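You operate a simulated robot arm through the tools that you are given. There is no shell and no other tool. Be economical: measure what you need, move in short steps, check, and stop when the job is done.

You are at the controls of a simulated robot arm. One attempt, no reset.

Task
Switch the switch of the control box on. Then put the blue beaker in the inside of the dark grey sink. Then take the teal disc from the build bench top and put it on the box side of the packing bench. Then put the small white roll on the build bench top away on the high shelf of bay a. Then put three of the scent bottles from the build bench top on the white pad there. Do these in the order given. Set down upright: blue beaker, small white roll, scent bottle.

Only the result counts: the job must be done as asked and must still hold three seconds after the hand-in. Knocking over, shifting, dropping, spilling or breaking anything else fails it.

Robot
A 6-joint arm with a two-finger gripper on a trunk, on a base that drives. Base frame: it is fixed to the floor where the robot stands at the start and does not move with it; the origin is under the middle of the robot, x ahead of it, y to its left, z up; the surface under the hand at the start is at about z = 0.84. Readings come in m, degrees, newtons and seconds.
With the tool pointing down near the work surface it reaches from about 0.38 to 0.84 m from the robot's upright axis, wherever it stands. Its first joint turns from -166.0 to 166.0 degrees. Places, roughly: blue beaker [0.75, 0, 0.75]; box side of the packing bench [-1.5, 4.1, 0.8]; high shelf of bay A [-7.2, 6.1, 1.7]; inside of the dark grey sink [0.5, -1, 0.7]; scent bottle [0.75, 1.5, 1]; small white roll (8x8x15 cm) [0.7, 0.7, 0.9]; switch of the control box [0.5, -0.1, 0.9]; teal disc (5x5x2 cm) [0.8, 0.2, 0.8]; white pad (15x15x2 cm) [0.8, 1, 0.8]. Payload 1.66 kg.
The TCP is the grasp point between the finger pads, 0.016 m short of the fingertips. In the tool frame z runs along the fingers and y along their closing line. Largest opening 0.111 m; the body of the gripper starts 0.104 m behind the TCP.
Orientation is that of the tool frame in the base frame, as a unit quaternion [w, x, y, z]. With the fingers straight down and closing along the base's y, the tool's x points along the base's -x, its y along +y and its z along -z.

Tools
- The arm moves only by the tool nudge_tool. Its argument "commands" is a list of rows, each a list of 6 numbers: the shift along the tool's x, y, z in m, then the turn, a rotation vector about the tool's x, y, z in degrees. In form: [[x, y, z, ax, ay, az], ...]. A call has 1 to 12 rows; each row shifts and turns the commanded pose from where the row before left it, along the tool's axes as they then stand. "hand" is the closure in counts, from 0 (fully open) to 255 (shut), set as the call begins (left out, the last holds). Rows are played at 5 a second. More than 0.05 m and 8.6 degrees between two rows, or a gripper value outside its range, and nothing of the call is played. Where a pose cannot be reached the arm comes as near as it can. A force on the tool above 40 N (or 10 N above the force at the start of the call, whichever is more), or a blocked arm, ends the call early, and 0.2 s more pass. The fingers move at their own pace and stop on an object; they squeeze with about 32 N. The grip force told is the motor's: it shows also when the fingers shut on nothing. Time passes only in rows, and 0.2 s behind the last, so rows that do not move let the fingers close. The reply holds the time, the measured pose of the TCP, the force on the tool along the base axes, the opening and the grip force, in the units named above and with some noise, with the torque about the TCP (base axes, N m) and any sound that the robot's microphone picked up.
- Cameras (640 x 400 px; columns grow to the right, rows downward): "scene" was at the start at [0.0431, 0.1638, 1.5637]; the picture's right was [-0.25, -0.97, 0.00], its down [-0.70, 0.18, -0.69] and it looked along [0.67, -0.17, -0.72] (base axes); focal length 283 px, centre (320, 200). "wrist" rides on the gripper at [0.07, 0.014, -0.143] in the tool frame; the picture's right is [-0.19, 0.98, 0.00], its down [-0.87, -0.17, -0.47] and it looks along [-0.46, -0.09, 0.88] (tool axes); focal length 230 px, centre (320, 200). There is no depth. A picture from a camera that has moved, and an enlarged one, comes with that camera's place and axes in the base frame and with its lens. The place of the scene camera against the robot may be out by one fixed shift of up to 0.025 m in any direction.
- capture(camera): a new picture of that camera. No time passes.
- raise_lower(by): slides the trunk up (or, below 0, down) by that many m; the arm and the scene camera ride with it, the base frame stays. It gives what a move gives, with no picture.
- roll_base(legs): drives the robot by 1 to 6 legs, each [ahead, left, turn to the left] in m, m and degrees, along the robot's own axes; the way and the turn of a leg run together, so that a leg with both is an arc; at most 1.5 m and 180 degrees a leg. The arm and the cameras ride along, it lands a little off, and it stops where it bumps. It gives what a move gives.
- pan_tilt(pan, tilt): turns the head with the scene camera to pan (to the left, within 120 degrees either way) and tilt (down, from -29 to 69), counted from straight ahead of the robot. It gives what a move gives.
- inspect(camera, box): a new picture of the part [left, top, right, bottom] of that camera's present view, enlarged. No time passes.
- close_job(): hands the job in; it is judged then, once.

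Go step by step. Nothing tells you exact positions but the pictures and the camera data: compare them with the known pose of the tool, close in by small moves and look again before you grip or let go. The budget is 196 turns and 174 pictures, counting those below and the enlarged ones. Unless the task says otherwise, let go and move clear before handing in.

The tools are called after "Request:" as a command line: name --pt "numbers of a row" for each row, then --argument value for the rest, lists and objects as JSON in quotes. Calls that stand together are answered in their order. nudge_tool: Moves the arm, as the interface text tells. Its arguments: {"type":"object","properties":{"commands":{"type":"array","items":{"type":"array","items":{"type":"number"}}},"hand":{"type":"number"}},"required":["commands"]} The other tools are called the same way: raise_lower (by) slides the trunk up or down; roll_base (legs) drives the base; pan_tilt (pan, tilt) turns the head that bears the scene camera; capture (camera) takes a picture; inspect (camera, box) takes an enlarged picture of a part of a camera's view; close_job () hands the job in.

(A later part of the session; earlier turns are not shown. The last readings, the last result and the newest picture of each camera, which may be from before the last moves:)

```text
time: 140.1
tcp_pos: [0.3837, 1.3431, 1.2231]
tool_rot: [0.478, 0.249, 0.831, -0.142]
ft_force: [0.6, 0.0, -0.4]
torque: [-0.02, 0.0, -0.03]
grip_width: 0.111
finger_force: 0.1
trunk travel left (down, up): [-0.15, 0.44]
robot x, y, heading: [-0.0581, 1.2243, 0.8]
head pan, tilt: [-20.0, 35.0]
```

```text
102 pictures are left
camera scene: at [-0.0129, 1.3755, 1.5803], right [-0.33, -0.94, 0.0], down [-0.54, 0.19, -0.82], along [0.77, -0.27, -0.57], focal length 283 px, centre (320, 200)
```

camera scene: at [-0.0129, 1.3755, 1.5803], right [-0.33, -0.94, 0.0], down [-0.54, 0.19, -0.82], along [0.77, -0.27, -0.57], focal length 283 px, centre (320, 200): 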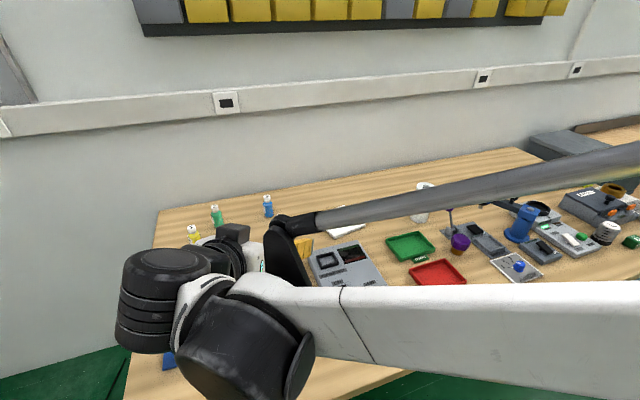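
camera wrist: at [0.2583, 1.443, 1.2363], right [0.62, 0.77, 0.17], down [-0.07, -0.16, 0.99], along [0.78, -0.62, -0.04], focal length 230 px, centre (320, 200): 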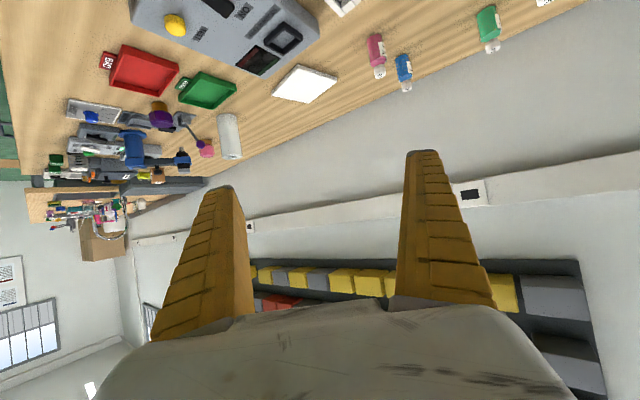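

The tilted pose works and the roll shows at about (0.725, 0.69). I'll move to a stand-off on the approach line.

Request:
nudge_tool --pt "-0.0032 -0.03 0.0385 0 0 0" --pt "-0.0032 -0.03 0.0385 0 0 0" --pt "-0.0032 -0.03 0.0385 0 0 0" --pt "-0.0032 -0.03 0.0385 0 0 0" --pt "-0.0032 -0.03 0.0385 0 0 0" --pt "-0.0032 -0.03 0.0385 0 0 0" --pt "-0.0032 -0.03 0.0385 0 0 0" --pt "-0.0032 -0.03 0.0385 0 0 0" --pt "-0.0032 -0.03 0.0385 0 0 0" --pt "-0.0032 -0.03 0.0385 0 0 0" --pt "-0.0032 -0.03 0.0385 0 0 0" --pt "0 0 0 0 0 0"

Request:
capture --camera "wrist"

Request:
capture --camera "scene"

```text
time: 142.7
tcp_pos: [0.521, 0.858, 1.0448]
tool_rot: [0.476, 0.249, 0.831, -0.142]
ft_force: [-0.8, 0.3, 0.5]
torque: [0.0, 0.01, 0.05]
grip_width: 0.1107
finger_force: 0.0
trunk travel left (down, up): [-0.15, 0.44]
robot x, y, heading: [-0.0608, 1.2211, 0.6]
head pan, tilt: [-20.0, 35.0]
```

```text
101 pictures are left
camera wrist: at [0.397, 0.9567, 1.0576], right [0.62, 0.77, 0.16], down [-0.07, -0.16, 0.99], along [0.78, -0.62, -0.04], focal length 230 px, centre (320, 200)
```

wrist: 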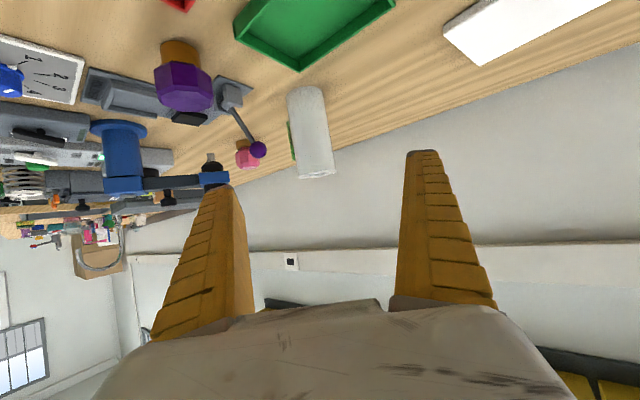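

```text
100 pictures are left
camera scene: at [-0.013, 1.3755, 1.5803], right [-0.33, -0.94, 0.0], down [-0.54, 0.19, -0.82], along [0.77, -0.27, -0.57], focal length 283 px, centre (320, 200)
```

scene: 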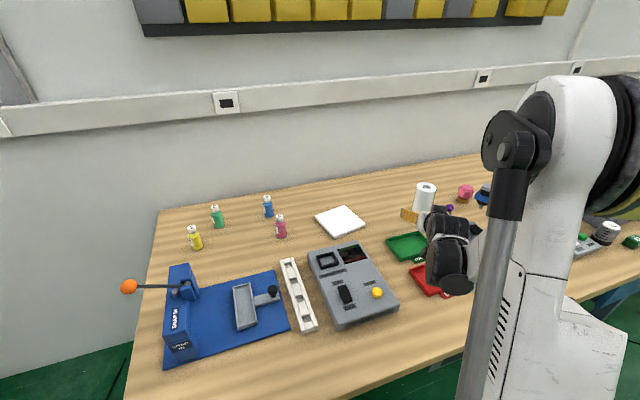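

The lamp's purple ball leans to about (0.65, 0.64, 0.94), close to the approach line. I'll yaw further, to about -60°, for more clearance and take a new stand-off.

Request:
nudge_tool --pt "-0.0033 0.0215 0.0323 0 0 0" --pt "-0.0033 0.0215 0.0323 0 0 0" --pt "-0.0033 0.0215 0.0323 0 0 0" --pt "0 0 0 5.85 0 3.4" --pt "0 0 0 5.85 0 3.4" --pt "0 0 0 5.85 0 3.4" --pt "0 0 0 5.85 0 3.4" --pt "0 0 0 0 0 0" --hand 28

Request:
capture --camera "wrist"

Request:
capture --camera "scene"

```text
time: 144.5
tcp_pos: [0.6297, 0.8636, 0.9985]
tool_rot: [0.43, 0.437, 0.749, -0.251]
ft_force: [-0.4, 1.0, 0.8]
torque: [-0.02, 0.0, 0.03]
grip_width: 0.0994
finger_force: 0.1
trunk travel left (down, up): [-0.15, 0.44]
robot x, y, heading: [-0.0563, 1.223, 0.9]
head pan, tilt: [-20.0, 35.0]
```

```text
99 pictures are left
camera wrist: at [0.5637, 1.009, 1.0119], right [0.9, 0.4, 0.16], down [-0.13, -0.11, 0.99], along [0.41, -0.91, -0.04], focal length 230 px, centre (320, 200)
```

wrist: 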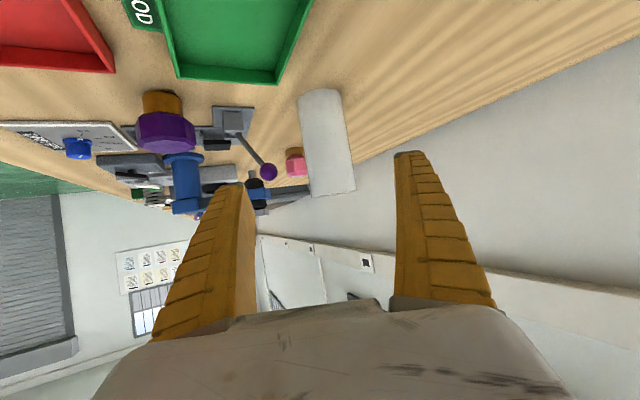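

```text
98 pictures are left
camera scene: at [-0.0128, 1.3755, 1.5803], right [-0.33, -0.94, 0.0], down [-0.54, 0.19, -0.82], along [0.77, -0.27, -0.57], focal length 283 px, centre (320, 200)
```

scene: 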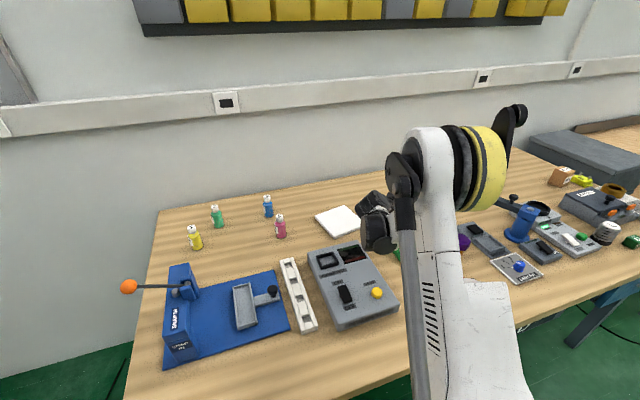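

Request:
nudge_tool --pt "0.0059 0.0014 0.0352 0 0 0" --pt "0.0059 0.0014 0.0352 0 0 0" --pt "0.0059 0.0014 0.0352 0 0 0" --pt "0 0 0 0 0 0"

Request:
capture --camera "wrist"

```text
time: 145.5
tcp_pos: [0.6765, 0.7943, 0.9309]
tool_rot: [0.43, 0.437, 0.749, -0.251]
ft_force: [-0.9, -0.8, -0.6]
torque: [-0.01, 0.02, 0.01]
grip_width: 0.0995
finger_force: 0.4
trunk travel left (down, up): [-0.15, 0.44]
robot x, y, heading: [-0.0615, 1.2214, 0.9]
head pan, tilt: [-20.0, 35.0]
```

```text
97 pictures are left
camera wrist: at [0.6102, 0.939, 0.9445], right [0.9, 0.4, 0.16], down [-0.13, -0.11, 0.99], along [0.41, -0.91, -0.05], focal length 230 px, centre (320, 200)
```

wrist: 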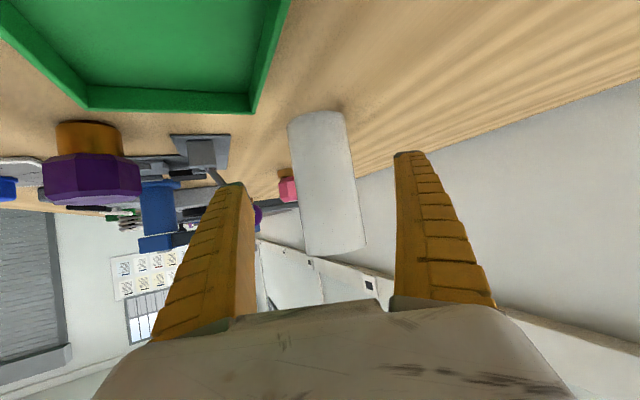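

The roll is centred between the fingers, so I'll advance horizontally.

Request:
nudge_tool --pt "-0.0151 0 0.0259 0 0 0" --pt "-0.0151 0 0.0259 0 0 0" --pt "0 0 0 0 0 0"

Request:
capture --camera "wrist"

Request:
inspect --camera "scene" --box '[340, 160, 480, 260]'

```text
time: 146.3
tcp_pos: [0.7035, 0.743, 0.9314]
tool_rot: [0.431, 0.436, 0.75, -0.25]
ft_force: [0.7, -0.2, 0.4]
torque: [-0.03, 0.01, 0.01]
grip_width: 0.0996
finger_force: 0.5
trunk travel left (down, up): [-0.15, 0.44]
robot x, y, heading: [-0.0574, 1.2167, 0.6]
head pan, tilt: [-20.0, 35.0]
```

```text
96 pictures are left
camera wrist: at [0.6381, 0.8884, 0.9441], right [0.9, 0.4, 0.16], down [-0.13, -0.11, 0.99], along [0.41, -0.91, -0.05], focal length 230 px, centre (320, 200)
```

wrist: 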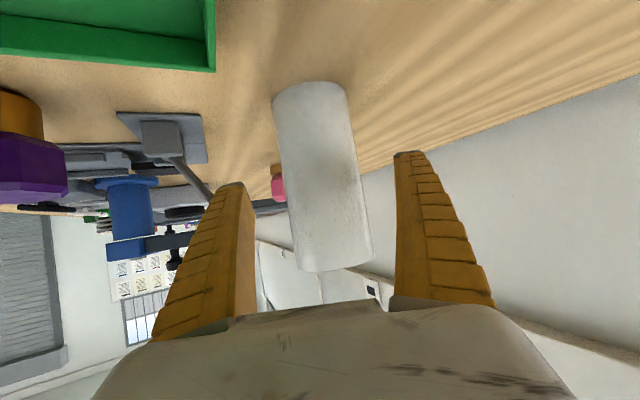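

```text
4.00 times, centred on (410, 210) of scene
camera zoom: at [-0.0129, 1.3756, 1.5803], right [-0.33, -0.94, 0.0], down [-0.54, 0.19, -0.82], along [0.77, -0.27, -0.57], focal length 1133 px, centre (-40, 160)
```

zoom: 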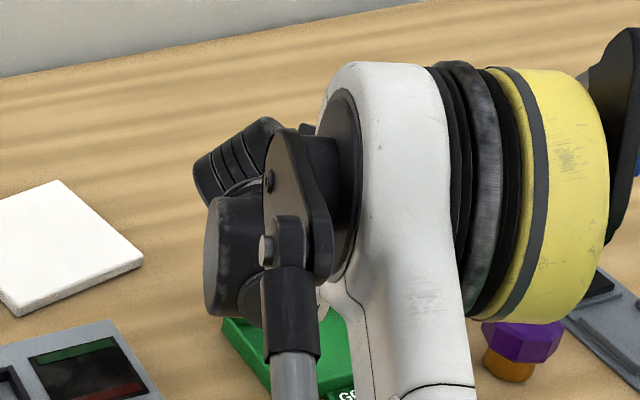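

Request:
nudge_tool --pt "-0.0141 0 0.0242 0 0 0" --pt "-0.0141 0 0.0242 0 0 0" --pt "0 0 0 0 0 0"

Request:
capture --camera "wrist"

```text
time: 147.1
tcp_pos: [0.7317, 0.6935, 0.9275]
tool_rot: [0.431, 0.436, 0.749, -0.25]
ft_force: [-0.3, 0.0, -0.8]
torque: [0.03, 0.03, -0.01]
grip_width: 0.0995
finger_force: 0.4
trunk travel left (down, up): [-0.15, 0.44]
robot x, y, heading: [-0.0588, 1.2176, 0.9]
head pan, tilt: [-20.0, 35.0]
```

```text
94 pictures are left
camera wrist: at [0.6663, 0.84, 0.9408], right [0.9, 0.4, 0.16], down [-0.13, -0.11, 0.99], along [0.41, -0.91, -0.05], focal length 230 px, centre (320, 200)
```

wrist: 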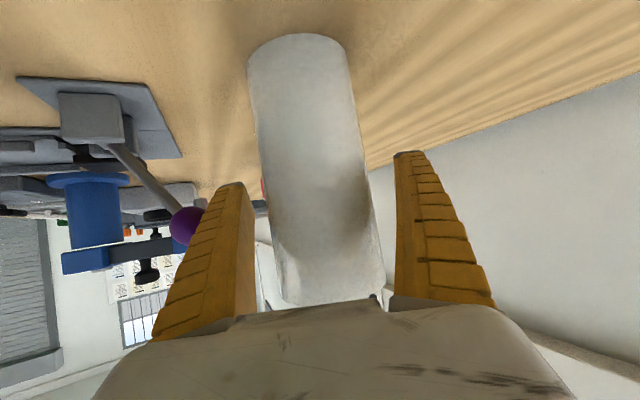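

The roll is between the pads, clear of the lamp ball. I'll close and lift slightly.

Request:
nudge_tool --pt "0 0 0 0 0 0" --pt "0 0 0 0 0 0" --pt "0 0 0 0 0 0" --pt "0 0 0 0 0 0" --hand 255

Request:
capture --camera "wrist"

Request:
nudge_tool --pt "-0.0216 0 -0.0126 0 0 0" --pt "-0.0216 0 -0.0126 0 0 0" --pt "0 0 0 0 0 0"

Request:
capture --camera "wrist"

```text
time: 148.1
tcp_pos: [0.7329, 0.6945, 0.9287]
tool_rot: [0.43, 0.437, 0.749, -0.251]
ft_force: [-0.1, -0.4, -0.6]
torque: [0.0, -0.01, -0.01]
grip_width: 0.0704
finger_force: 32.3
trunk travel left (down, up): [-0.15, 0.44]
robot x, y, heading: [-0.0628, 1.2213, 0.6]
head pan, tilt: [-20.0, 35.0]
```

```text
93 pictures are left
camera wrist: at [0.6664, 0.84, 0.9405], right [0.9, 0.4, 0.16], down [-0.13, -0.11, 0.99], along [0.41, -0.91, -0.05], focal length 230 px, centre (320, 200)
```

wrist: 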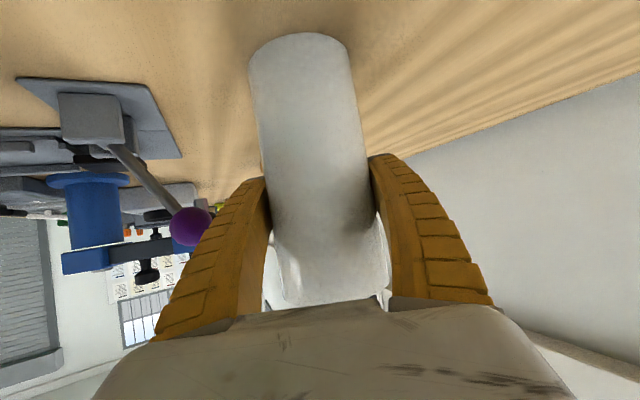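

```text
time: 148.9
tcp_pos: [0.7338, 0.6923, 0.9799]
tool_rot: [0.43, 0.437, 0.75, -0.251]
ft_force: [-0.3, 0.5, -2.1]
torque: [-0.01, -0.01, 0.01]
grip_width: 0.0704
finger_force: 32.0
trunk travel left (down, up): [-0.15, 0.44]
robot x, y, heading: [-0.0564, 1.2197, 0.7]
head pan, tilt: [-20.0, 35.0]
```

```text
92 pictures are left
camera wrist: at [0.6677, 0.8384, 0.9935], right [0.9, 0.4, 0.16], down [-0.13, -0.11, 0.99], along [0.41, -0.91, -0.05], focal length 230 px, centre (320, 200)
```

wrist: 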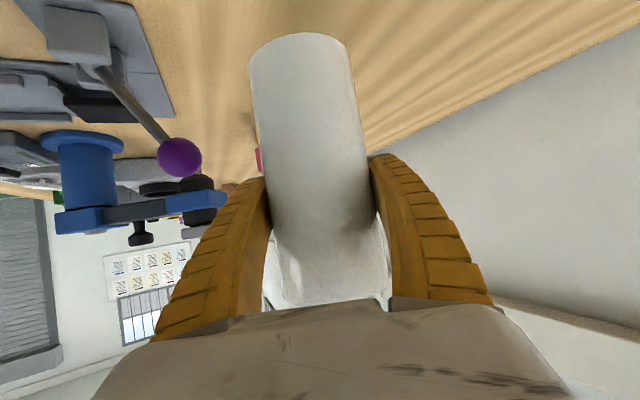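

The roll is held upright with its base about 0.09 m below the TCP. I'll lift it high and retract.

Request:
nudge_tool --pt "-0.0389 0 -0.0227 0 0 0" --pt "-0.0389 0 -0.0227 0 0 0" --pt "-0.0389 0 -0.0227 0 0 0" --pt "-0.0389 0 -0.0227 0 0 0" --pt "-0.0389 0 -0.0227 0 0 0" --pt "-0.0389 0 -0.0227 0 0 0" --pt "0.0235 -0.003 -0.0403 0 0 0" --pt "0.0235 -0.003 -0.0403 0 0 0" --pt "0.0235 -0.003 -0.0403 0 0 0" --pt "0.0235 -0.003 -0.0403 0 0 0" --pt "0.0235 -0.003 -0.0403 0 0 0" --pt "0.0235 -0.003 -0.0403 0 0 0"

Request:
nudge_tool --pt "0.0235 -0.003 -0.0403 0 0 0" --pt "0.0235 -0.003 -0.0403 0 0 0" --pt "0.0235 -0.003 -0.0403 0 0 0" --pt "0.0235 -0.003 -0.0403 0 0 0" --pt "0.0235 -0.003 -0.0403 0 0 0" --pt "0 0 0 -6.48 0 -3.78" --pt "0 0 0 -6.48 0 -3.78" --pt "0 0 0 -6.48 0 -3.78" --pt "0 0 0 -6.48 0 -3.78" --pt "0 0 0 -6.48 0 -3.78" --pt "0 0 0 -6.48 0 -3.78" --pt "0 0 0 -6.48 0 -3.78"

Request:
nudge_tool --pt "0 0 0 -6.48 0 -3.78" --pt "0 0 0 0 0 0"

Request:
capture --camera "scene"

Request:
capture --camera "wrist"

```text
time: 151.5
tcp_pos: [0.5789, 0.9252, 1.25]
tool_rot: [0.43, 0.436, 0.75, -0.251]
ft_force: [-0.6, 0.6, -3.1]
torque: [0.01, -0.03, 0.03]
grip_width: 0.0701
finger_force: 32.1
trunk travel left (down, up): [-0.15, 0.44]
robot x, y, heading: [-0.0585, 1.2202, 0.7]
head pan, tilt: [-20.0, 35.0]
```

```text
time: 154.1
tcp_pos: [0.451, 1.122, 1.25]
tool_rot: [0.496, 0.06, 0.865, -0.034]
ft_force: [-0.9, -0.2, -3.6]
torque: [-0.01, 0.0, 0.02]
grip_width: 0.0704
finger_force: 31.9
trunk travel left (down, up): [-0.15, 0.44]
robot x, y, heading: [-0.0562, 1.2188, 0.5]
head pan, tilt: [-20.0, 35.0]
```

```text
time: 154.7
tcp_pos: [0.4505, 1.1226, 1.2506]
tool_rot: [0.498, 0.002, 0.867, 0.0]
ft_force: [-0.6, 0.6, -2.8]
torque: [0.0, -0.02, 0.01]
grip_width: 0.0699
finger_force: 31.6
trunk travel left (down, up): [-0.15, 0.44]
robot x, y, heading: [-0.0566, 1.2203, 0.7]
head pan, tilt: [-20.0, 35.0]
```

```text
91 pictures are left
camera scene: at [-0.0128, 1.3755, 1.5803], right [-0.33, -0.94, 0.0], down [-0.54, 0.19, -0.82], along [0.77, -0.27, -0.57], focal length 283 px, centre (320, 200)
```

scene: 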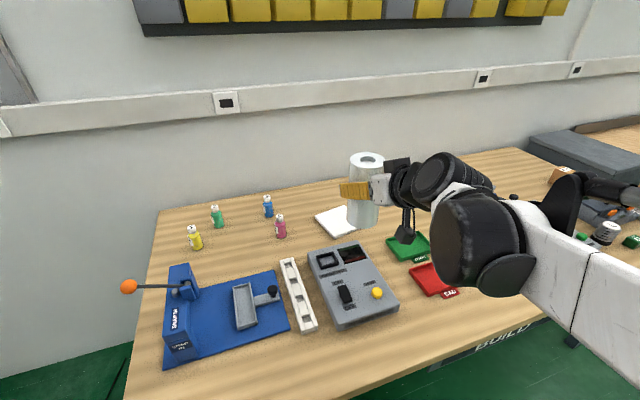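

```text
90 pictures are left
camera wrist: at [0.2923, 1.1381, 1.2634], right [0.1, 0.98, 0.16], down [0.03, -0.17, 0.99], along [0.99, -0.1, -0.04], focal length 230 px, centre (320, 200)
```

wrist: 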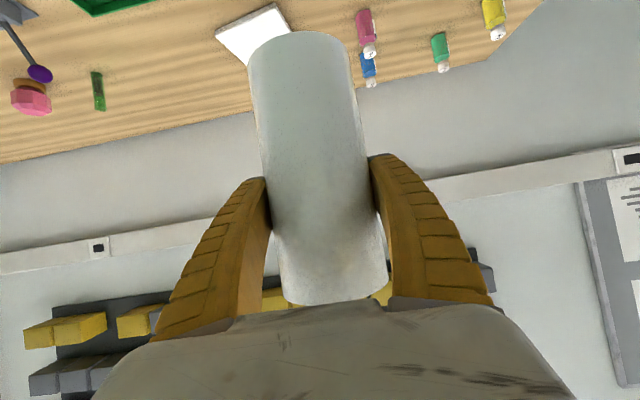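

The roll is secure and upright. I'll back away from the bench, turn around to face -x, and survey the way to the shelf.

Request:
roll_base --legs '[[-1.2, 0, 0], [0, 0, 90], [0, 0, 90]]'

Request:
pan_tilt --pan -30 --tilt 12

Request:
capture --camera "scene"

```text
time: 168.6
tcp_pos: [-1.8004, 1.2707, 1.2504]
tool_rot: [0.011, 0.867, 0.017, -0.498]
ft_force: [0.2, -1.2, -2.6]
torque: [0.05, -0.01, 0.01]
grip_width: 0.0702
finger_force: 32.4
trunk travel left (down, up): [-0.15, 0.44]
robot x, y, heading: [-1.2856, 1.1978, -176.4]
head pan, tilt: [-20.0, 35.0]
```

```text
time: 169.5
tcp_pos: [-1.8007, 1.2696, 1.2505]
tool_rot: [0.01, 0.867, 0.017, -0.497]
ft_force: [-0.4, 0.2, -2.8]
torque: [-0.03, -0.04, 0.01]
grip_width: 0.0701
finger_force: 31.8
trunk travel left (down, up): [-0.15, 0.44]
robot x, y, heading: [-1.2885, 1.1982, -176.7]
head pan, tilt: [-30.0, 12.0]
```

```text
89 pictures are left
camera scene: at [-1.3529, 1.0438, 1.6171], right [0.45, 0.89, 0.0], down [0.19, -0.09, -0.98], along [-0.87, 0.44, -0.21], focal length 283 px, centre (320, 200)
```

scene: 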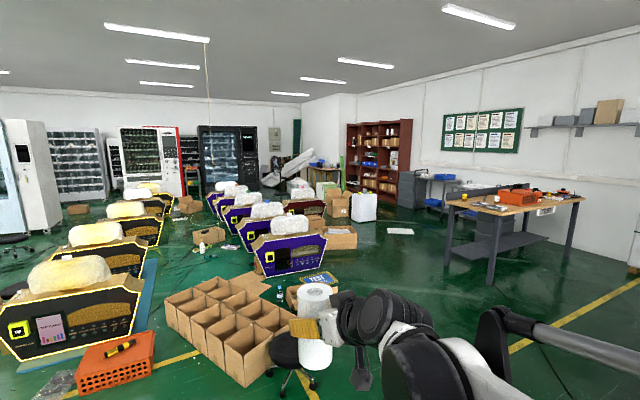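

The bookcase stands against the north wall with its front facing -y, and bay A is its right-hand bay near x = -7.2. I'll thread my way there in stages, first to about (-2.6, 2.9).

Request:
roll_base --legs '[[0.6, -0.85, -3.5], [0.7, -0.85, 0]]'

Request:
pan_tilt --pan -25 --tilt 20

Request:
capture --camera "scene"

```text
time: 180.1
tcp_pos: [-3.1274, 2.9724, 1.2505]
tool_rot: [0.0, 0.867, -0.001, -0.498]
ft_force: [-0.1, -0.3, -2.8]
torque: [-0.02, -0.01, -0.02]
grip_width: 0.07
finger_force: 32.0
trunk travel left (down, up): [-0.15, 0.44]
robot x, y, heading: [-2.6158, 2.8741, -179.2]
head pan, tilt: [-30.0, 12.0]
```

```text
time: 180.8
tcp_pos: [-3.1278, 2.973, 1.2515]
tool_rot: [0.0, 0.868, -0.001, -0.497]
ft_force: [-0.1, 0.0, -2.1]
torque: [0.01, -0.01, -0.01]
grip_width: 0.0702
finger_force: 32.0
trunk travel left (down, up): [-0.15, 0.44]
robot x, y, heading: [-2.6174, 2.8801, -178.8]
head pan, tilt: [-25.0, 20.0]
```

```text
88 pictures are left
camera scene: at [-2.6938, 2.7193, 1.6041], right [0.41, 0.91, 0.0], down [0.31, -0.14, -0.94], along [-0.86, 0.38, -0.34], focal length 283 px, centre (320, 200)
```

scene: 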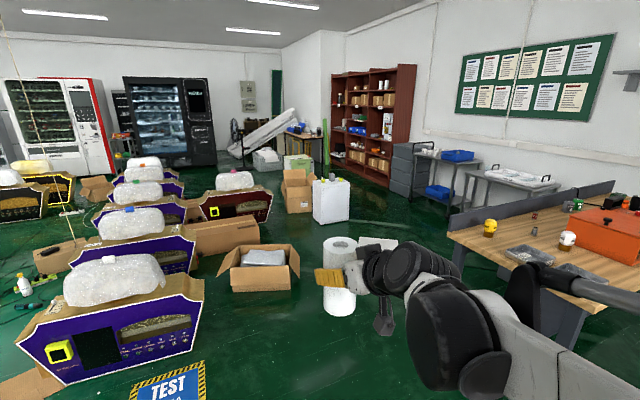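

The corridor is clear: between the TEST bench and the carton, then north of the white bin. I'll drive on to about (-5.2, 5.0).

Request:
roll_base --legs '[[1.35, -0.55, -1.0], [0.63, -0.87, 0], [0.6, -0.68, 0]]'

Request:
pan_tilt --pan -28 --tilt 12

Request:
capture --camera "scene"

```text
time: 197.4
tcp_pos: [-5.675, 5.0785, 1.2506]
tool_rot: [-0.012, 0.867, -0.021, -0.497]
ft_force: [0.3, -0.3, -3.0]
torque: [0.0, 0.0, -0.01]
grip_width: 0.0699
finger_force: 32.1
trunk travel left (down, up): [-0.15, 0.44]
robot x, y, heading: [-5.1671, 4.9602, 178.2]
head pan, tilt: [-25.0, 20.0]
```

```text
time: 198.1
tcp_pos: [-5.6764, 5.0778, 1.2511]
tool_rot: [-0.012, 0.867, -0.022, -0.498]
ft_force: [-0.9, -0.2, -3.0]
torque: [-0.02, -0.03, 0.02]
grip_width: 0.0699
finger_force: 32.2
trunk travel left (down, up): [-0.15, 0.44]
robot x, y, heading: [-5.1724, 4.959, 178.4]
head pan, tilt: [-28.0, 12.0]
```

```text
87 pictures are left
camera scene: at [-5.2519, 4.809, 1.6171], right [0.5, 0.87, 0.0], down [0.18, -0.1, -0.98], along [-0.85, 0.48, -0.21], focal length 283 px, centre (320, 200)
```

scene: 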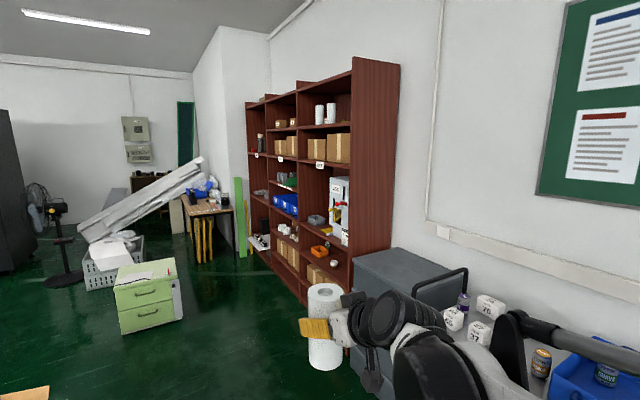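

Request:
inspect --camera "scene" --box '[235, 50, 415, 180]'

```text
3.08 times, centred on (325, 115) of scene
camera zoom: at [-5.2519, 4.809, 1.6171], right [0.5, 0.87, 0.0], down [0.18, -0.1, -0.98], along [-0.85, 0.48, -0.21], focal length 871 px, centre (305, 462)
```

zoom: 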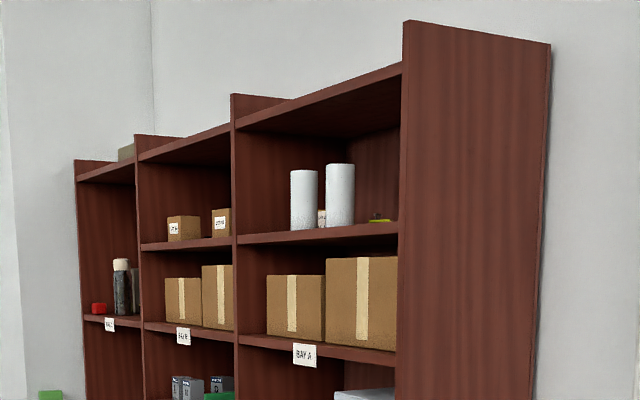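

The right-hand bay is labelled "BAY A", and its high shelf already holds two white rolls. I'll drive in front of it and turn to face it.

Request:
roll_base --legs '[[1.0, 0, 1.6], [0.9, 0, 0], [0, 0, -90]]'

Request:
raise_lower --by 0.4

Request:
pan_tilt --pan 0 --tilt 8

Request:
capture --camera "scene"

Request:
capture --camera "wrist"

```text
time: 211.8
tcp_pos: [-6.9917, 5.514, 1.2499]
tool_rot: [0.37, -0.58, 0.644, 0.334]
ft_force: [-0.2, 0.2, -1.9]
torque: [-0.04, -0.02, -0.05]
grip_width: 0.0704
finger_force: 31.8
trunk travel left (down, up): [-0.15, 0.44]
robot x, y, heading: [-7.1402, 5.0172, 85.2]
head pan, tilt: [-28.0, 12.0]
```

```text
time: 215.7
tcp_pos: [-6.991, 5.5144, 1.6517]
tool_rot: [0.369, -0.581, 0.643, 0.334]
ft_force: [-0.2, -0.2, -2.3]
torque: [-0.01, 0.0, 0.01]
grip_width: 0.0703
finger_force: 31.6
trunk travel left (down, up): [-0.55, 0.04]
robot x, y, heading: [-7.1338, 5.016, 85.3]
head pan, tilt: [-28.0, 12.0]
```

```text
time: 216.6
tcp_pos: [-6.9901, 5.5139, 1.6497]
tool_rot: [0.37, -0.58, 0.644, 0.334]
ft_force: [0.7, 0.2, -4.0]
torque: [-0.05, 0.0, -0.01]
grip_width: 0.0702
finger_force: 31.8
trunk travel left (down, up): [-0.55, 0.04]
robot x, y, heading: [-7.1387, 5.0149, 85.2]
head pan, tilt: [0.0, 8.0]
```

```text
85 pictures are left
camera scene: at [-7.3354, 5.0982, 2.0236], right [1.0, -0.08, 0.0], down [-0.01, -0.14, -0.99], along [0.08, 0.99, -0.14], focal length 283 px, centre (320, 200)
```

scene: 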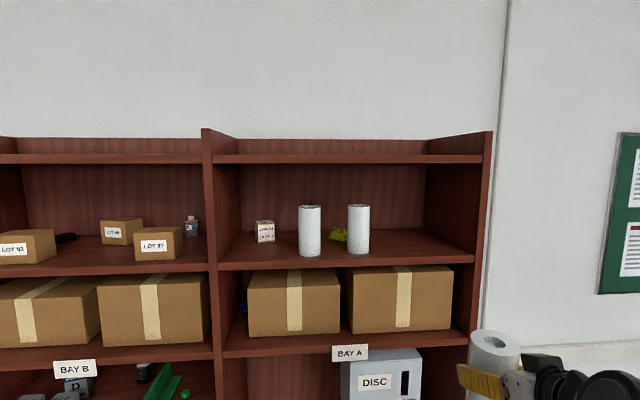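

```text
84 pictures are left
camera wrist: at [-7.0206, 5.3588, 1.6634], right [-0.97, 0.2, 0.16], down [0.17, 0.01, 0.99], along [0.19, 0.98, -0.04], focal length 230 px, centre (320, 200)
```

wrist: 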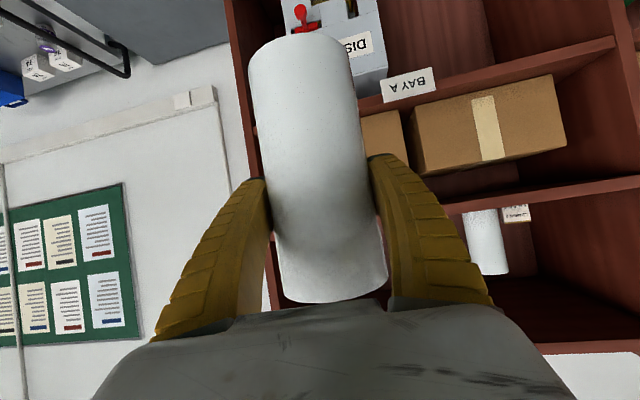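

The free space is to the right of the existing rolls, at about x = -6.94 and y = 6.07; the shelf front is near y = 5.94 and its board near z = 1.70. I'll close in with the base and raise the hand.

Request:
roll_base --legs '[[0.22, -0.05, 5]]'

Request:
nudge_tool --pt "-0.0346 0 -0.02 0 0 0" --pt "-0.0346 0 -0.02 0 0 0" --pt "-0.0346 0 -0.02 0 0 0" --pt "-0.0346 0 -0.02 0 0 0" --pt "-0.013 0 -0.0076 0 0 0" --pt "0 0 0 0 0 0"

Request:
capture --camera "scene"

Request:
capture --camera "wrist"

```text
time: 218.3
tcp_pos: [-6.9756, 5.7472, 1.6499]
tool_rot: [0.354, -0.609, 0.618, 0.35]
ft_force: [-0.6, 0.7, -2.5]
torque: [0.04, 0.0, 0.0]
grip_width: 0.0701
finger_force: 32.5
trunk travel left (down, up): [-0.55, 0.04]
robot x, y, heading: [-7.0827, 5.2373, 89.9]
head pan, tilt: [0.0, 8.0]
```

```text
time: 219.7
tcp_pos: [-6.9754, 5.7475, 1.8266]
tool_rot: [0.355, -0.608, 0.619, 0.349]
ft_force: [0.5, -0.1, -3.4]
torque: [-0.01, 0.03, -0.02]
grip_width: 0.0702
finger_force: 32.5
trunk travel left (down, up): [-0.55, 0.04]
robot x, y, heading: [-7.0832, 5.2395, 90.1]
head pan, tilt: [0.0, 8.0]
```

```text
83 pictures are left
camera scene: at [-7.2838, 5.3045, 2.0236], right [1.0, 0.0, 0.0], down [0.0, -0.14, -0.99], along [0.0, 0.99, -0.14], focal length 283 px, centre (320, 200)
```

scene: 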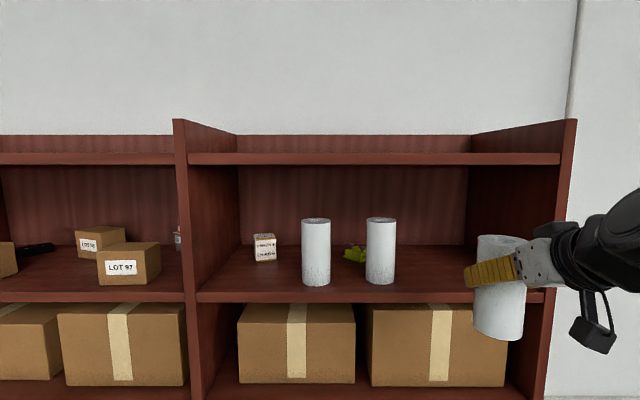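

```text
82 pictures are left
camera wrist: at [-6.9923, 5.5912, 1.8398], right [-0.98, 0.11, 0.16], down [0.17, 0.03, 0.99], along [0.11, 0.99, -0.04], focal length 230 px, centre (320, 200)
```

wrist: 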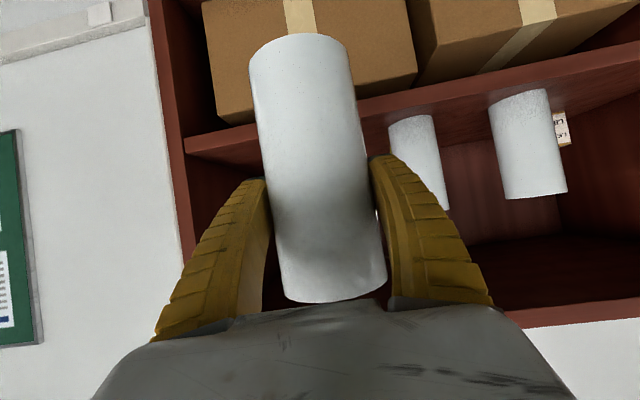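

Request:
nudge_tool --pt "-0.0086 -0.025 -0.005 0 0 0" --pt "0 -0.025 0 0 0 0" --pt "-0.0202 0 0.0345 0 0 0" --pt "-0.0202 0 0.0345 0 0 0" --pt "-0.0202 0 0.0345 0 0 0" --pt "0 0 0 0 0 0"

Request:
capture --camera "scene"

Request:
capture --camera "wrist"

```text
time: 221.1
tcp_pos: [-6.9247, 5.8658, 1.8341]
tool_rot: [0.355, -0.608, 0.619, 0.349]
ft_force: [-0.1, -0.9, -2.4]
torque: [-0.05, 0.01, -0.02]
grip_width: 0.0704
finger_force: 31.9
trunk travel left (down, up): [-0.55, 0.04]
robot x, y, heading: [-7.0781, 5.236, 90.1]
head pan, tilt: [0.0, 8.0]
```

```text
81 pictures are left
camera scene: at [-7.2841, 5.3029, 2.0237], right [1.0, 0.0, 0.0], down [0.0, -0.14, -0.99], along [0.0, 0.99, -0.14], focal length 283 px, centre (320, 200)
```

scene: 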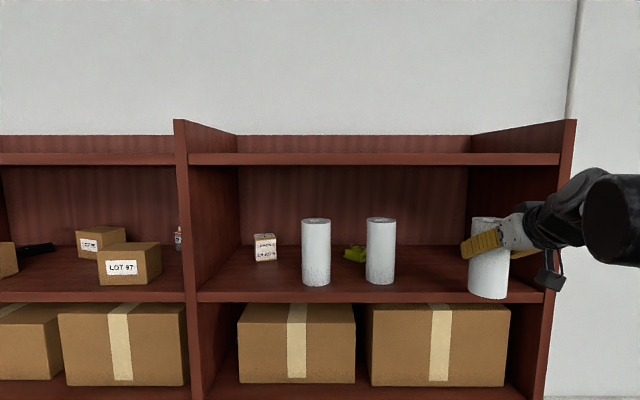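

```text
80 pictures are left
camera wrist: at [-6.9408, 5.7082, 1.8476], right [-0.98, 0.11, 0.16], down [0.17, 0.03, 0.99], along [0.11, 0.99, -0.04], focal length 230 px, centre (320, 200)
```

wrist: 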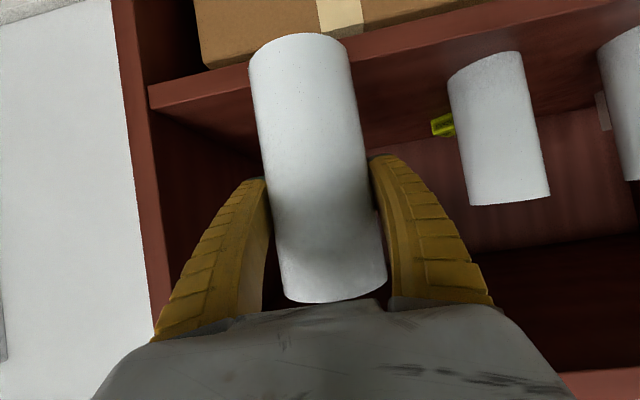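

Clear so far. I'll advance to y ≈ 6.04, in line with the other rolls.

Request:
nudge_tool --pt "-0.0202 0 0.0345 0 0 0" --pt "-0.0202 0 0.0345 0 0 0" --pt "-0.0202 0 0.0345 0 0 0" --pt "-0.0202 0 0.0345 0 0 0" --pt "-0.0076 0 0.0129 0 0 0" --pt "0 0 0 0 0 0"

Request:
capture --camera "scene"

Request:
capture --camera "wrist"

```text
time: 222.5
tcp_pos: [-6.9209, 6.0442, 1.8373]
tool_rot: [0.354, -0.609, 0.618, 0.349]
ft_force: [-0.3, 0.9, -3.6]
torque: [0.02, -0.01, 0.01]
grip_width: 0.0701
finger_force: 32.4
trunk travel left (down, up): [-0.55, 0.04]
robot x, y, heading: [-7.0791, 5.2358, 89.9]
head pan, tilt: [0.0, 8.0]
```

```text
79 pictures are left
camera scene: at [-7.2835, 5.3054, 2.0236], right [1.0, 0.0, 0.0], down [0.0, -0.14, -0.99], along [0.0, 0.99, -0.14], focal length 283 px, centre (320, 200)
```

scene: 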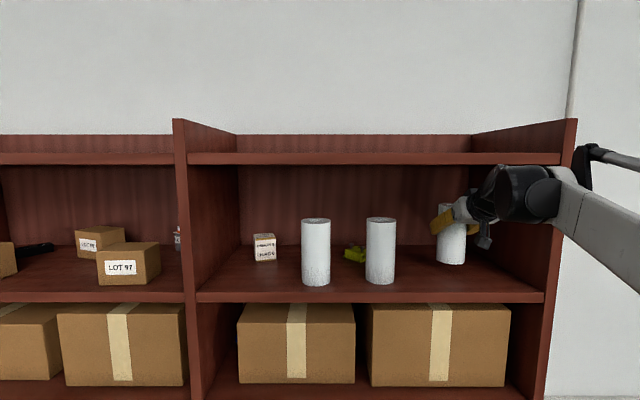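

```text
78 pictures are left
camera wrist: at [-6.9369, 5.8867, 1.8504], right [-0.98, 0.11, 0.16], down [0.17, 0.03, 0.99], along [0.11, 0.99, -0.05], focal length 230 px, centre (320, 200)
```

wrist: 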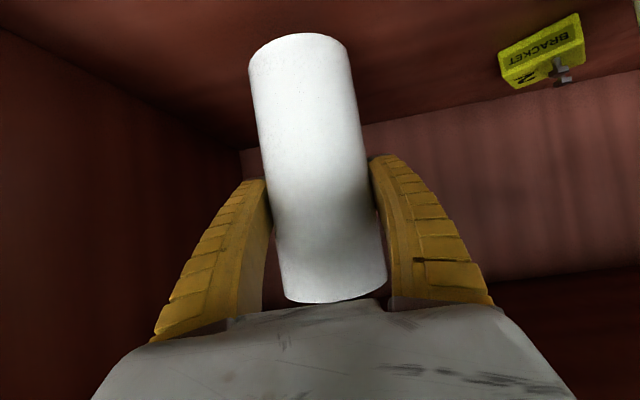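

The roll is over the shelf, so I'll lower it gently.

Request:
nudge_tool --pt "0.0104 0 0.006 0 0 0" --pt "0.0086 0 0.005 0 0 0" --pt "0.0069 0 0.004 0 0 0" --pt "0.0043 0 0.0025 0 0 0" --pt "0.0035 0 0.002 0 0 0" --pt "0 0 0 0 0 0"

Request:
inspect --camera "scene" --box '[350, 150, 570, 310]'

```text
time: 223.9
tcp_pos: [-6.9199, 6.0377, 1.7993]
tool_rot: [0.355, -0.608, 0.618, 0.351]
ft_force: [2.9, 2.4, 29.0]
torque: [0.18, -0.02, -0.02]
grip_width: 0.0703
finger_force: 32.0
trunk travel left (down, up): [-0.55, 0.04]
robot x, y, heading: [-7.0756, 5.2377, 90.3]
head pan, tilt: [0.0, 8.0]
```

```text
2.50 times, centred on (460, 230) of scene
camera zoom: at [-7.284, 5.3012, 2.0238], right [1.0, 0.0, 0.0], down [0.0, -0.14, -0.99], along [0.0, 0.99, -0.14], focal length 708 px, centre (-30, 125)
```

zoom: 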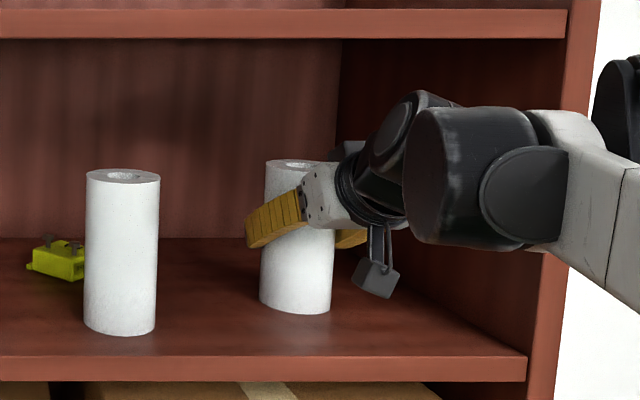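

It's resting on the shelf. I'll ease off, then open and back straight out horizontally.

Request:
nudge_tool --pt "-0.0017 0 -0.001 0 0 0" --pt "0 0 0 0 0 0"

Request:
nudge_tool --pt "0 0 0 0 0 0" --pt "0 0 0 0 0 0" --pt "0 0 0 0 0 0" --hand 20

Request:
capture --camera "wrist"

Request:
inspect --camera "scene" --box '[350, 150, 570, 310]'

```text
time: 224.5
tcp_pos: [-6.9206, 6.0383, 1.8002]
tool_rot: [0.355, -0.608, 0.618, 0.349]
ft_force: [1.4, -4.3, 7.4]
torque: [0.08, -0.02, -0.03]
grip_width: 0.0702
finger_force: 31.9
trunk travel left (down, up): [-0.55, 0.04]
robot x, y, heading: [-7.0722, 5.2373, 90.1]
head pan, tilt: [0.0, 8.0]
```

```text
time: 225.3
tcp_pos: [-6.922, 6.0416, 1.7987]
tool_rot: [0.354, -0.608, 0.618, 0.349]
ft_force: [1.4, 0.4, -0.3]
torque: [0.0, 0.0, 0.04]
grip_width: 0.1027
finger_force: 0.5
trunk travel left (down, up): [-0.55, 0.04]
robot x, y, heading: [-7.0802, 5.2355, 90.4]
head pan, tilt: [0.0, 8.0]
```

```text
76 pictures are left
camera wrist: at [-6.9362, 5.8847, 1.8116], right [-0.98, 0.11, 0.16], down [0.17, 0.03, 0.99], along [0.11, 0.99, -0.05], focal length 230 px, centre (320, 200)
```

wrist: 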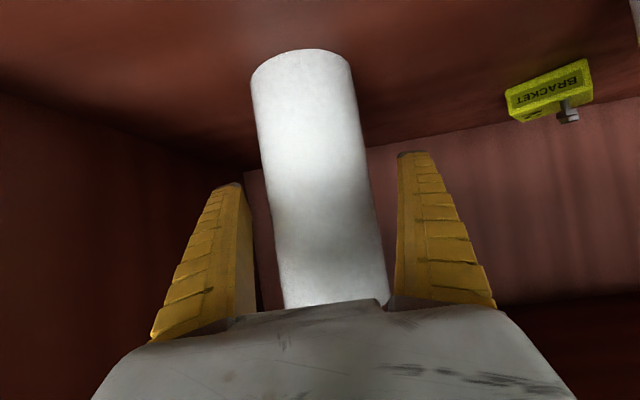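

```text
2.50 times, centred on (460, 230) of scene
camera zoom: at [-7.2838, 5.3053, 2.0236], right [1.0, 0.0, 0.0], down [0.0, -0.14, -0.99], along [0.0, 0.99, -0.14], focal length 708 px, centre (-30, 125)
```

zoom: 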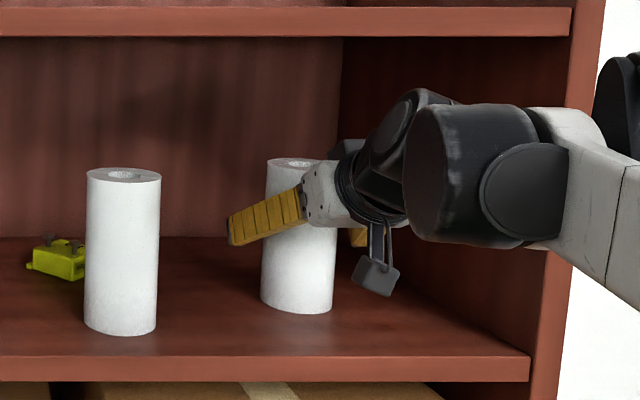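

Request:
nudge_tool --pt "0.0101 0 -0.0173 0 0 0" --pt "0.0101 0 -0.0173 0 0 0" --pt "0.0202 0 -0.0345 0 0 0" --pt "0.0202 0 -0.0345 0 0 0" --pt "0.0202 0 -0.0345 0 0 0" --pt "0.0202 0 -0.0345 0 0 0" --pt "0.0202 0 -0.0345 0 0 0" --pt "0.0202 0 -0.0345 0 0 0" --pt "0.0202 0 -0.0345 0 0 0" --pt "0 0 0 0 0 0" --hand 0

Request:
capture --camera "scene"

```text
time: 227.5
tcp_pos: [-6.9241, 5.7245, 1.7989]
tool_rot: [0.353, -0.609, 0.619, 0.349]
ft_force: [1.5, 0.0, 0.8]
torque: [-0.04, 0.0, 0.01]
grip_width: 0.1109
finger_force: 0.0
trunk travel left (down, up): [-0.55, 0.04]
robot x, y, heading: [-7.0807, 5.2378, 90.1]
head pan, tilt: [0.0, 8.0]
```

```text
74 pictures are left
camera scene: at [-7.2827, 5.3069, 2.0236], right [1.0, 0.0, 0.0], down [0.0, -0.14, -0.99], along [0.0, 0.99, -0.14], focal length 283 px, centre (320, 200)
```

scene: 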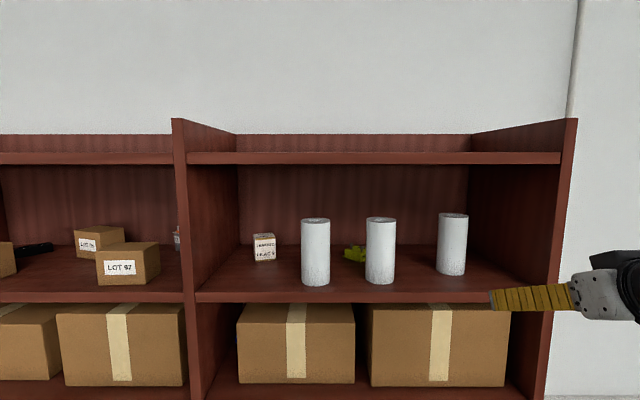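

The roll stands beside the other two. I'll back away, turn, and retrace the route to the build bench.

Request:
roll_base --legs '[[-0.27, 0, 0], [0, 0, -90], [1.0, 0, 0], [0.88, 0, 0]]'

Request:
raise_lower --by -0.4

```text
time: 242.5
tcp_pos: [-4.6718, 4.8619, 1.7996]
tool_rot: [0.498, -0.013, 0.867, 0.007]
ft_force: [0.6, -0.3, 0.3]
torque: [0.02, -0.01, -0.01]
grip_width: 0.1108
finger_force: 0.0
trunk travel left (down, up): [-0.55, 0.04]
robot x, y, heading: [-5.1632, 4.9914, 2.7]
head pan, tilt: [0.0, 8.0]
```

```text
time: 246.3
tcp_pos: [-4.6706, 4.8621, 1.3994]
tool_rot: [0.497, -0.014, 0.868, 0.008]
ft_force: [0.0, -1.1, -0.6]
torque: [0.0, 0.03, -0.01]
grip_width: 0.1108
finger_force: 0.1
trunk travel left (down, up): [-0.15, 0.44]
robot x, y, heading: [-5.1635, 4.9872, 2.8]
head pan, tilt: [0.0, 8.0]
```

Request:
roll_base --legs '[[0.55, -0.72, -2.8], [0.63, -0.85, 0], [1.35, -0.55, 0]]'

```text
time: 263.1
tcp_pos: [-2.0494, 2.7943, 1.3996]
tool_rot: [0.498, -0.004, 0.867, 0.003]
ft_force: [0.4, 0.2, -0.2]
torque: [0.0, -0.01, 0.0]
grip_width: 0.1107
finger_force: 0.1
trunk travel left (down, up): [-0.15, 0.44]
robot x, y, heading: [-2.54, 2.9362, 1.7]
head pan, tilt: [0.0, 8.0]
```

Request:
roll_base --legs '[[0.4, -0.85, -1.7], [0.9, -0.72, 0], [1.1, 0, 0]]'

Request:
pan_tilt --pan 5 --tilt 40

Request:
capture --camera "scene"

Request:
capture --camera "wrist"

```text
time: 278.6
tcp_pos: [0.3007, 1.1495, 1.3996]
tool_rot: [0.497, 0.018, 0.867, -0.01]
ft_force: [0.2, 0.7, -0.7]
torque: [0.01, 0.01, 0.0]
grip_width: 0.1107
finger_force: 0.0
trunk travel left (down, up): [-0.15, 0.44]
robot x, y, heading: [-0.1813, 1.3155, -1.4]
head pan, tilt: [0.0, 8.0]
```

```text
time: 279.6
tcp_pos: [0.3012, 1.1493, 1.399]
tool_rot: [0.499, 0.019, 0.867, -0.01]
ft_force: [-0.5, 0.3, 0.3]
torque: [0.01, 0.0, -0.01]
grip_width: 0.1111
finger_force: 0.0
trunk travel left (down, up): [-0.15, 0.44]
robot x, y, heading: [-0.1773, 1.3155, -1.2]
head pan, tilt: [5.0, 40.0]
```

```text
73 pictures are left
camera scene: at [-0.1243, 1.5056, 1.5728], right [0.06, -1.0, 0.0], down [-0.64, -0.04, -0.77], along [0.77, 0.05, -0.64], focal length 283 px, centre (320, 200)
```

scene: 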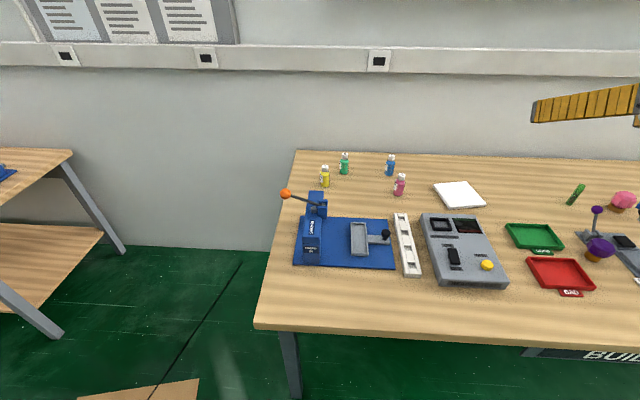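

```text
72 pictures are left
camera wrist: at [0.1429, 1.1711, 1.4126], right [0.14, 0.98, 0.16], down [0.02, -0.17, 0.99], along [0.99, -0.13, -0.04], focal length 230 px, centre (320, 200)
```

wrist: 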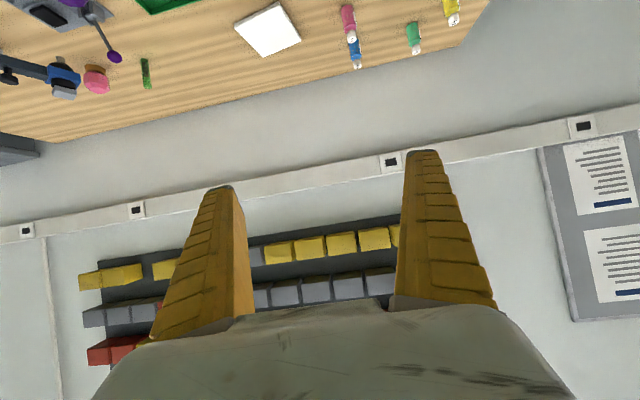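

I'm back at the build bench. Four scent bottles are visible: pink at about (0.81, 1.24), blue (0.95, 1.26), green (0.95, 1.47) and yellow (0.85, 1.55); the pad is at (0.81, 1.0). I'll zoom in on them.

Request:
inspect --camera "scene" --box '[280, 140, 500, 280]'

```text
2.86 times, centred on (390, 210) of scene
camera zoom: at [-0.1243, 1.5056, 1.5728], right [0.06, -1.0, 0.0], down [-0.64, -0.04, -0.77], along [0.77, 0.05, -0.64], focal length 809 px, centre (120, 171)
```

zoom: 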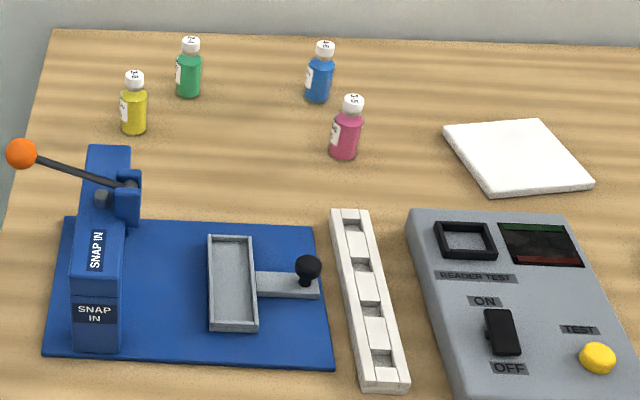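

I'll take pink, blue and green. I'll drive in a bit and set the tool to 45° tilt.

Request:
roll_base --legs '[[0.14, -0.06, 1.3]]'

Request:
nudge_tool --pt "0 0 0 0 7.5 0" --pt "0 0 0 0 7.5 0" --pt "0 0 0 0 0 0"

Request:
capture --camera "wrist"

Request:
capture --camera "scene"

```text
time: 281.0
tcp_pos: [0.4451, 1.1, 1.3985]
tool_rot: [0.498, 0.009, 0.867, -0.005]
ft_force: [-0.2, 0.0, -1.1]
torque: [0.02, 0.01, 0.07]
grip_width: 0.1107
finger_force: 0.0
trunk travel left (down, up): [-0.15, 0.44]
robot x, y, heading: [-0.0378, 1.2557, -0.2]
head pan, tilt: [5.0, 40.0]
```

```text
time: 281.8
tcp_pos: [0.4444, 1.1023, 1.3993]
tool_rot: [0.379, 0.009, 0.925, -0.004]
ft_force: [0.4, 0.2, -0.4]
torque: [-0.01, 0.01, 0.01]
grip_width: 0.111
finger_force: 0.0
trunk travel left (down, up): [-0.15, 0.44]
robot x, y, heading: [-0.0392, 1.2578, -0.2]
head pan, tilt: [5.0, 40.0]
```

```text
70 pictures are left
camera wrist: at [0.294, 1.1185, 1.4533], right [0.15, 0.98, 0.13], down [0.28, -0.17, 0.94], along [0.95, -0.11, -0.3], focal length 230 px, centre (320, 200)
```

wrist: 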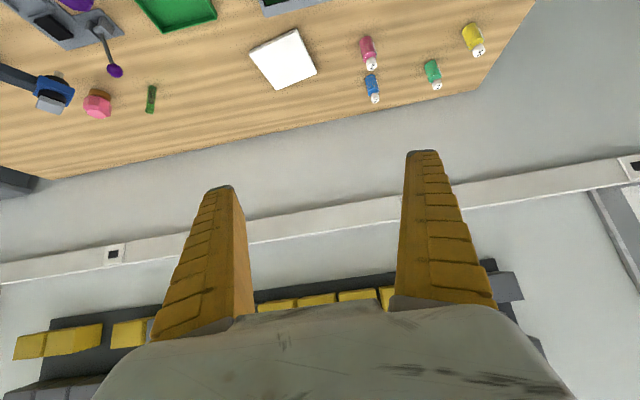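

```text
69 pictures are left
camera scene: at [0.0104, 1.446, 1.5727], right [0.09, -1.0, 0.0], down [-0.64, -0.06, -0.77], along [0.76, 0.07, -0.64], focal length 283 px, centre (320, 200)
```

scene: 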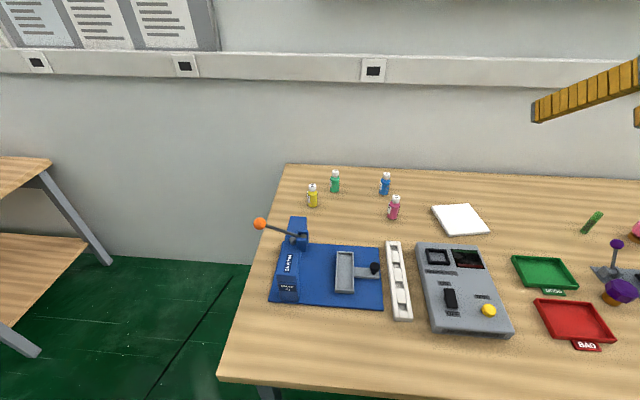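

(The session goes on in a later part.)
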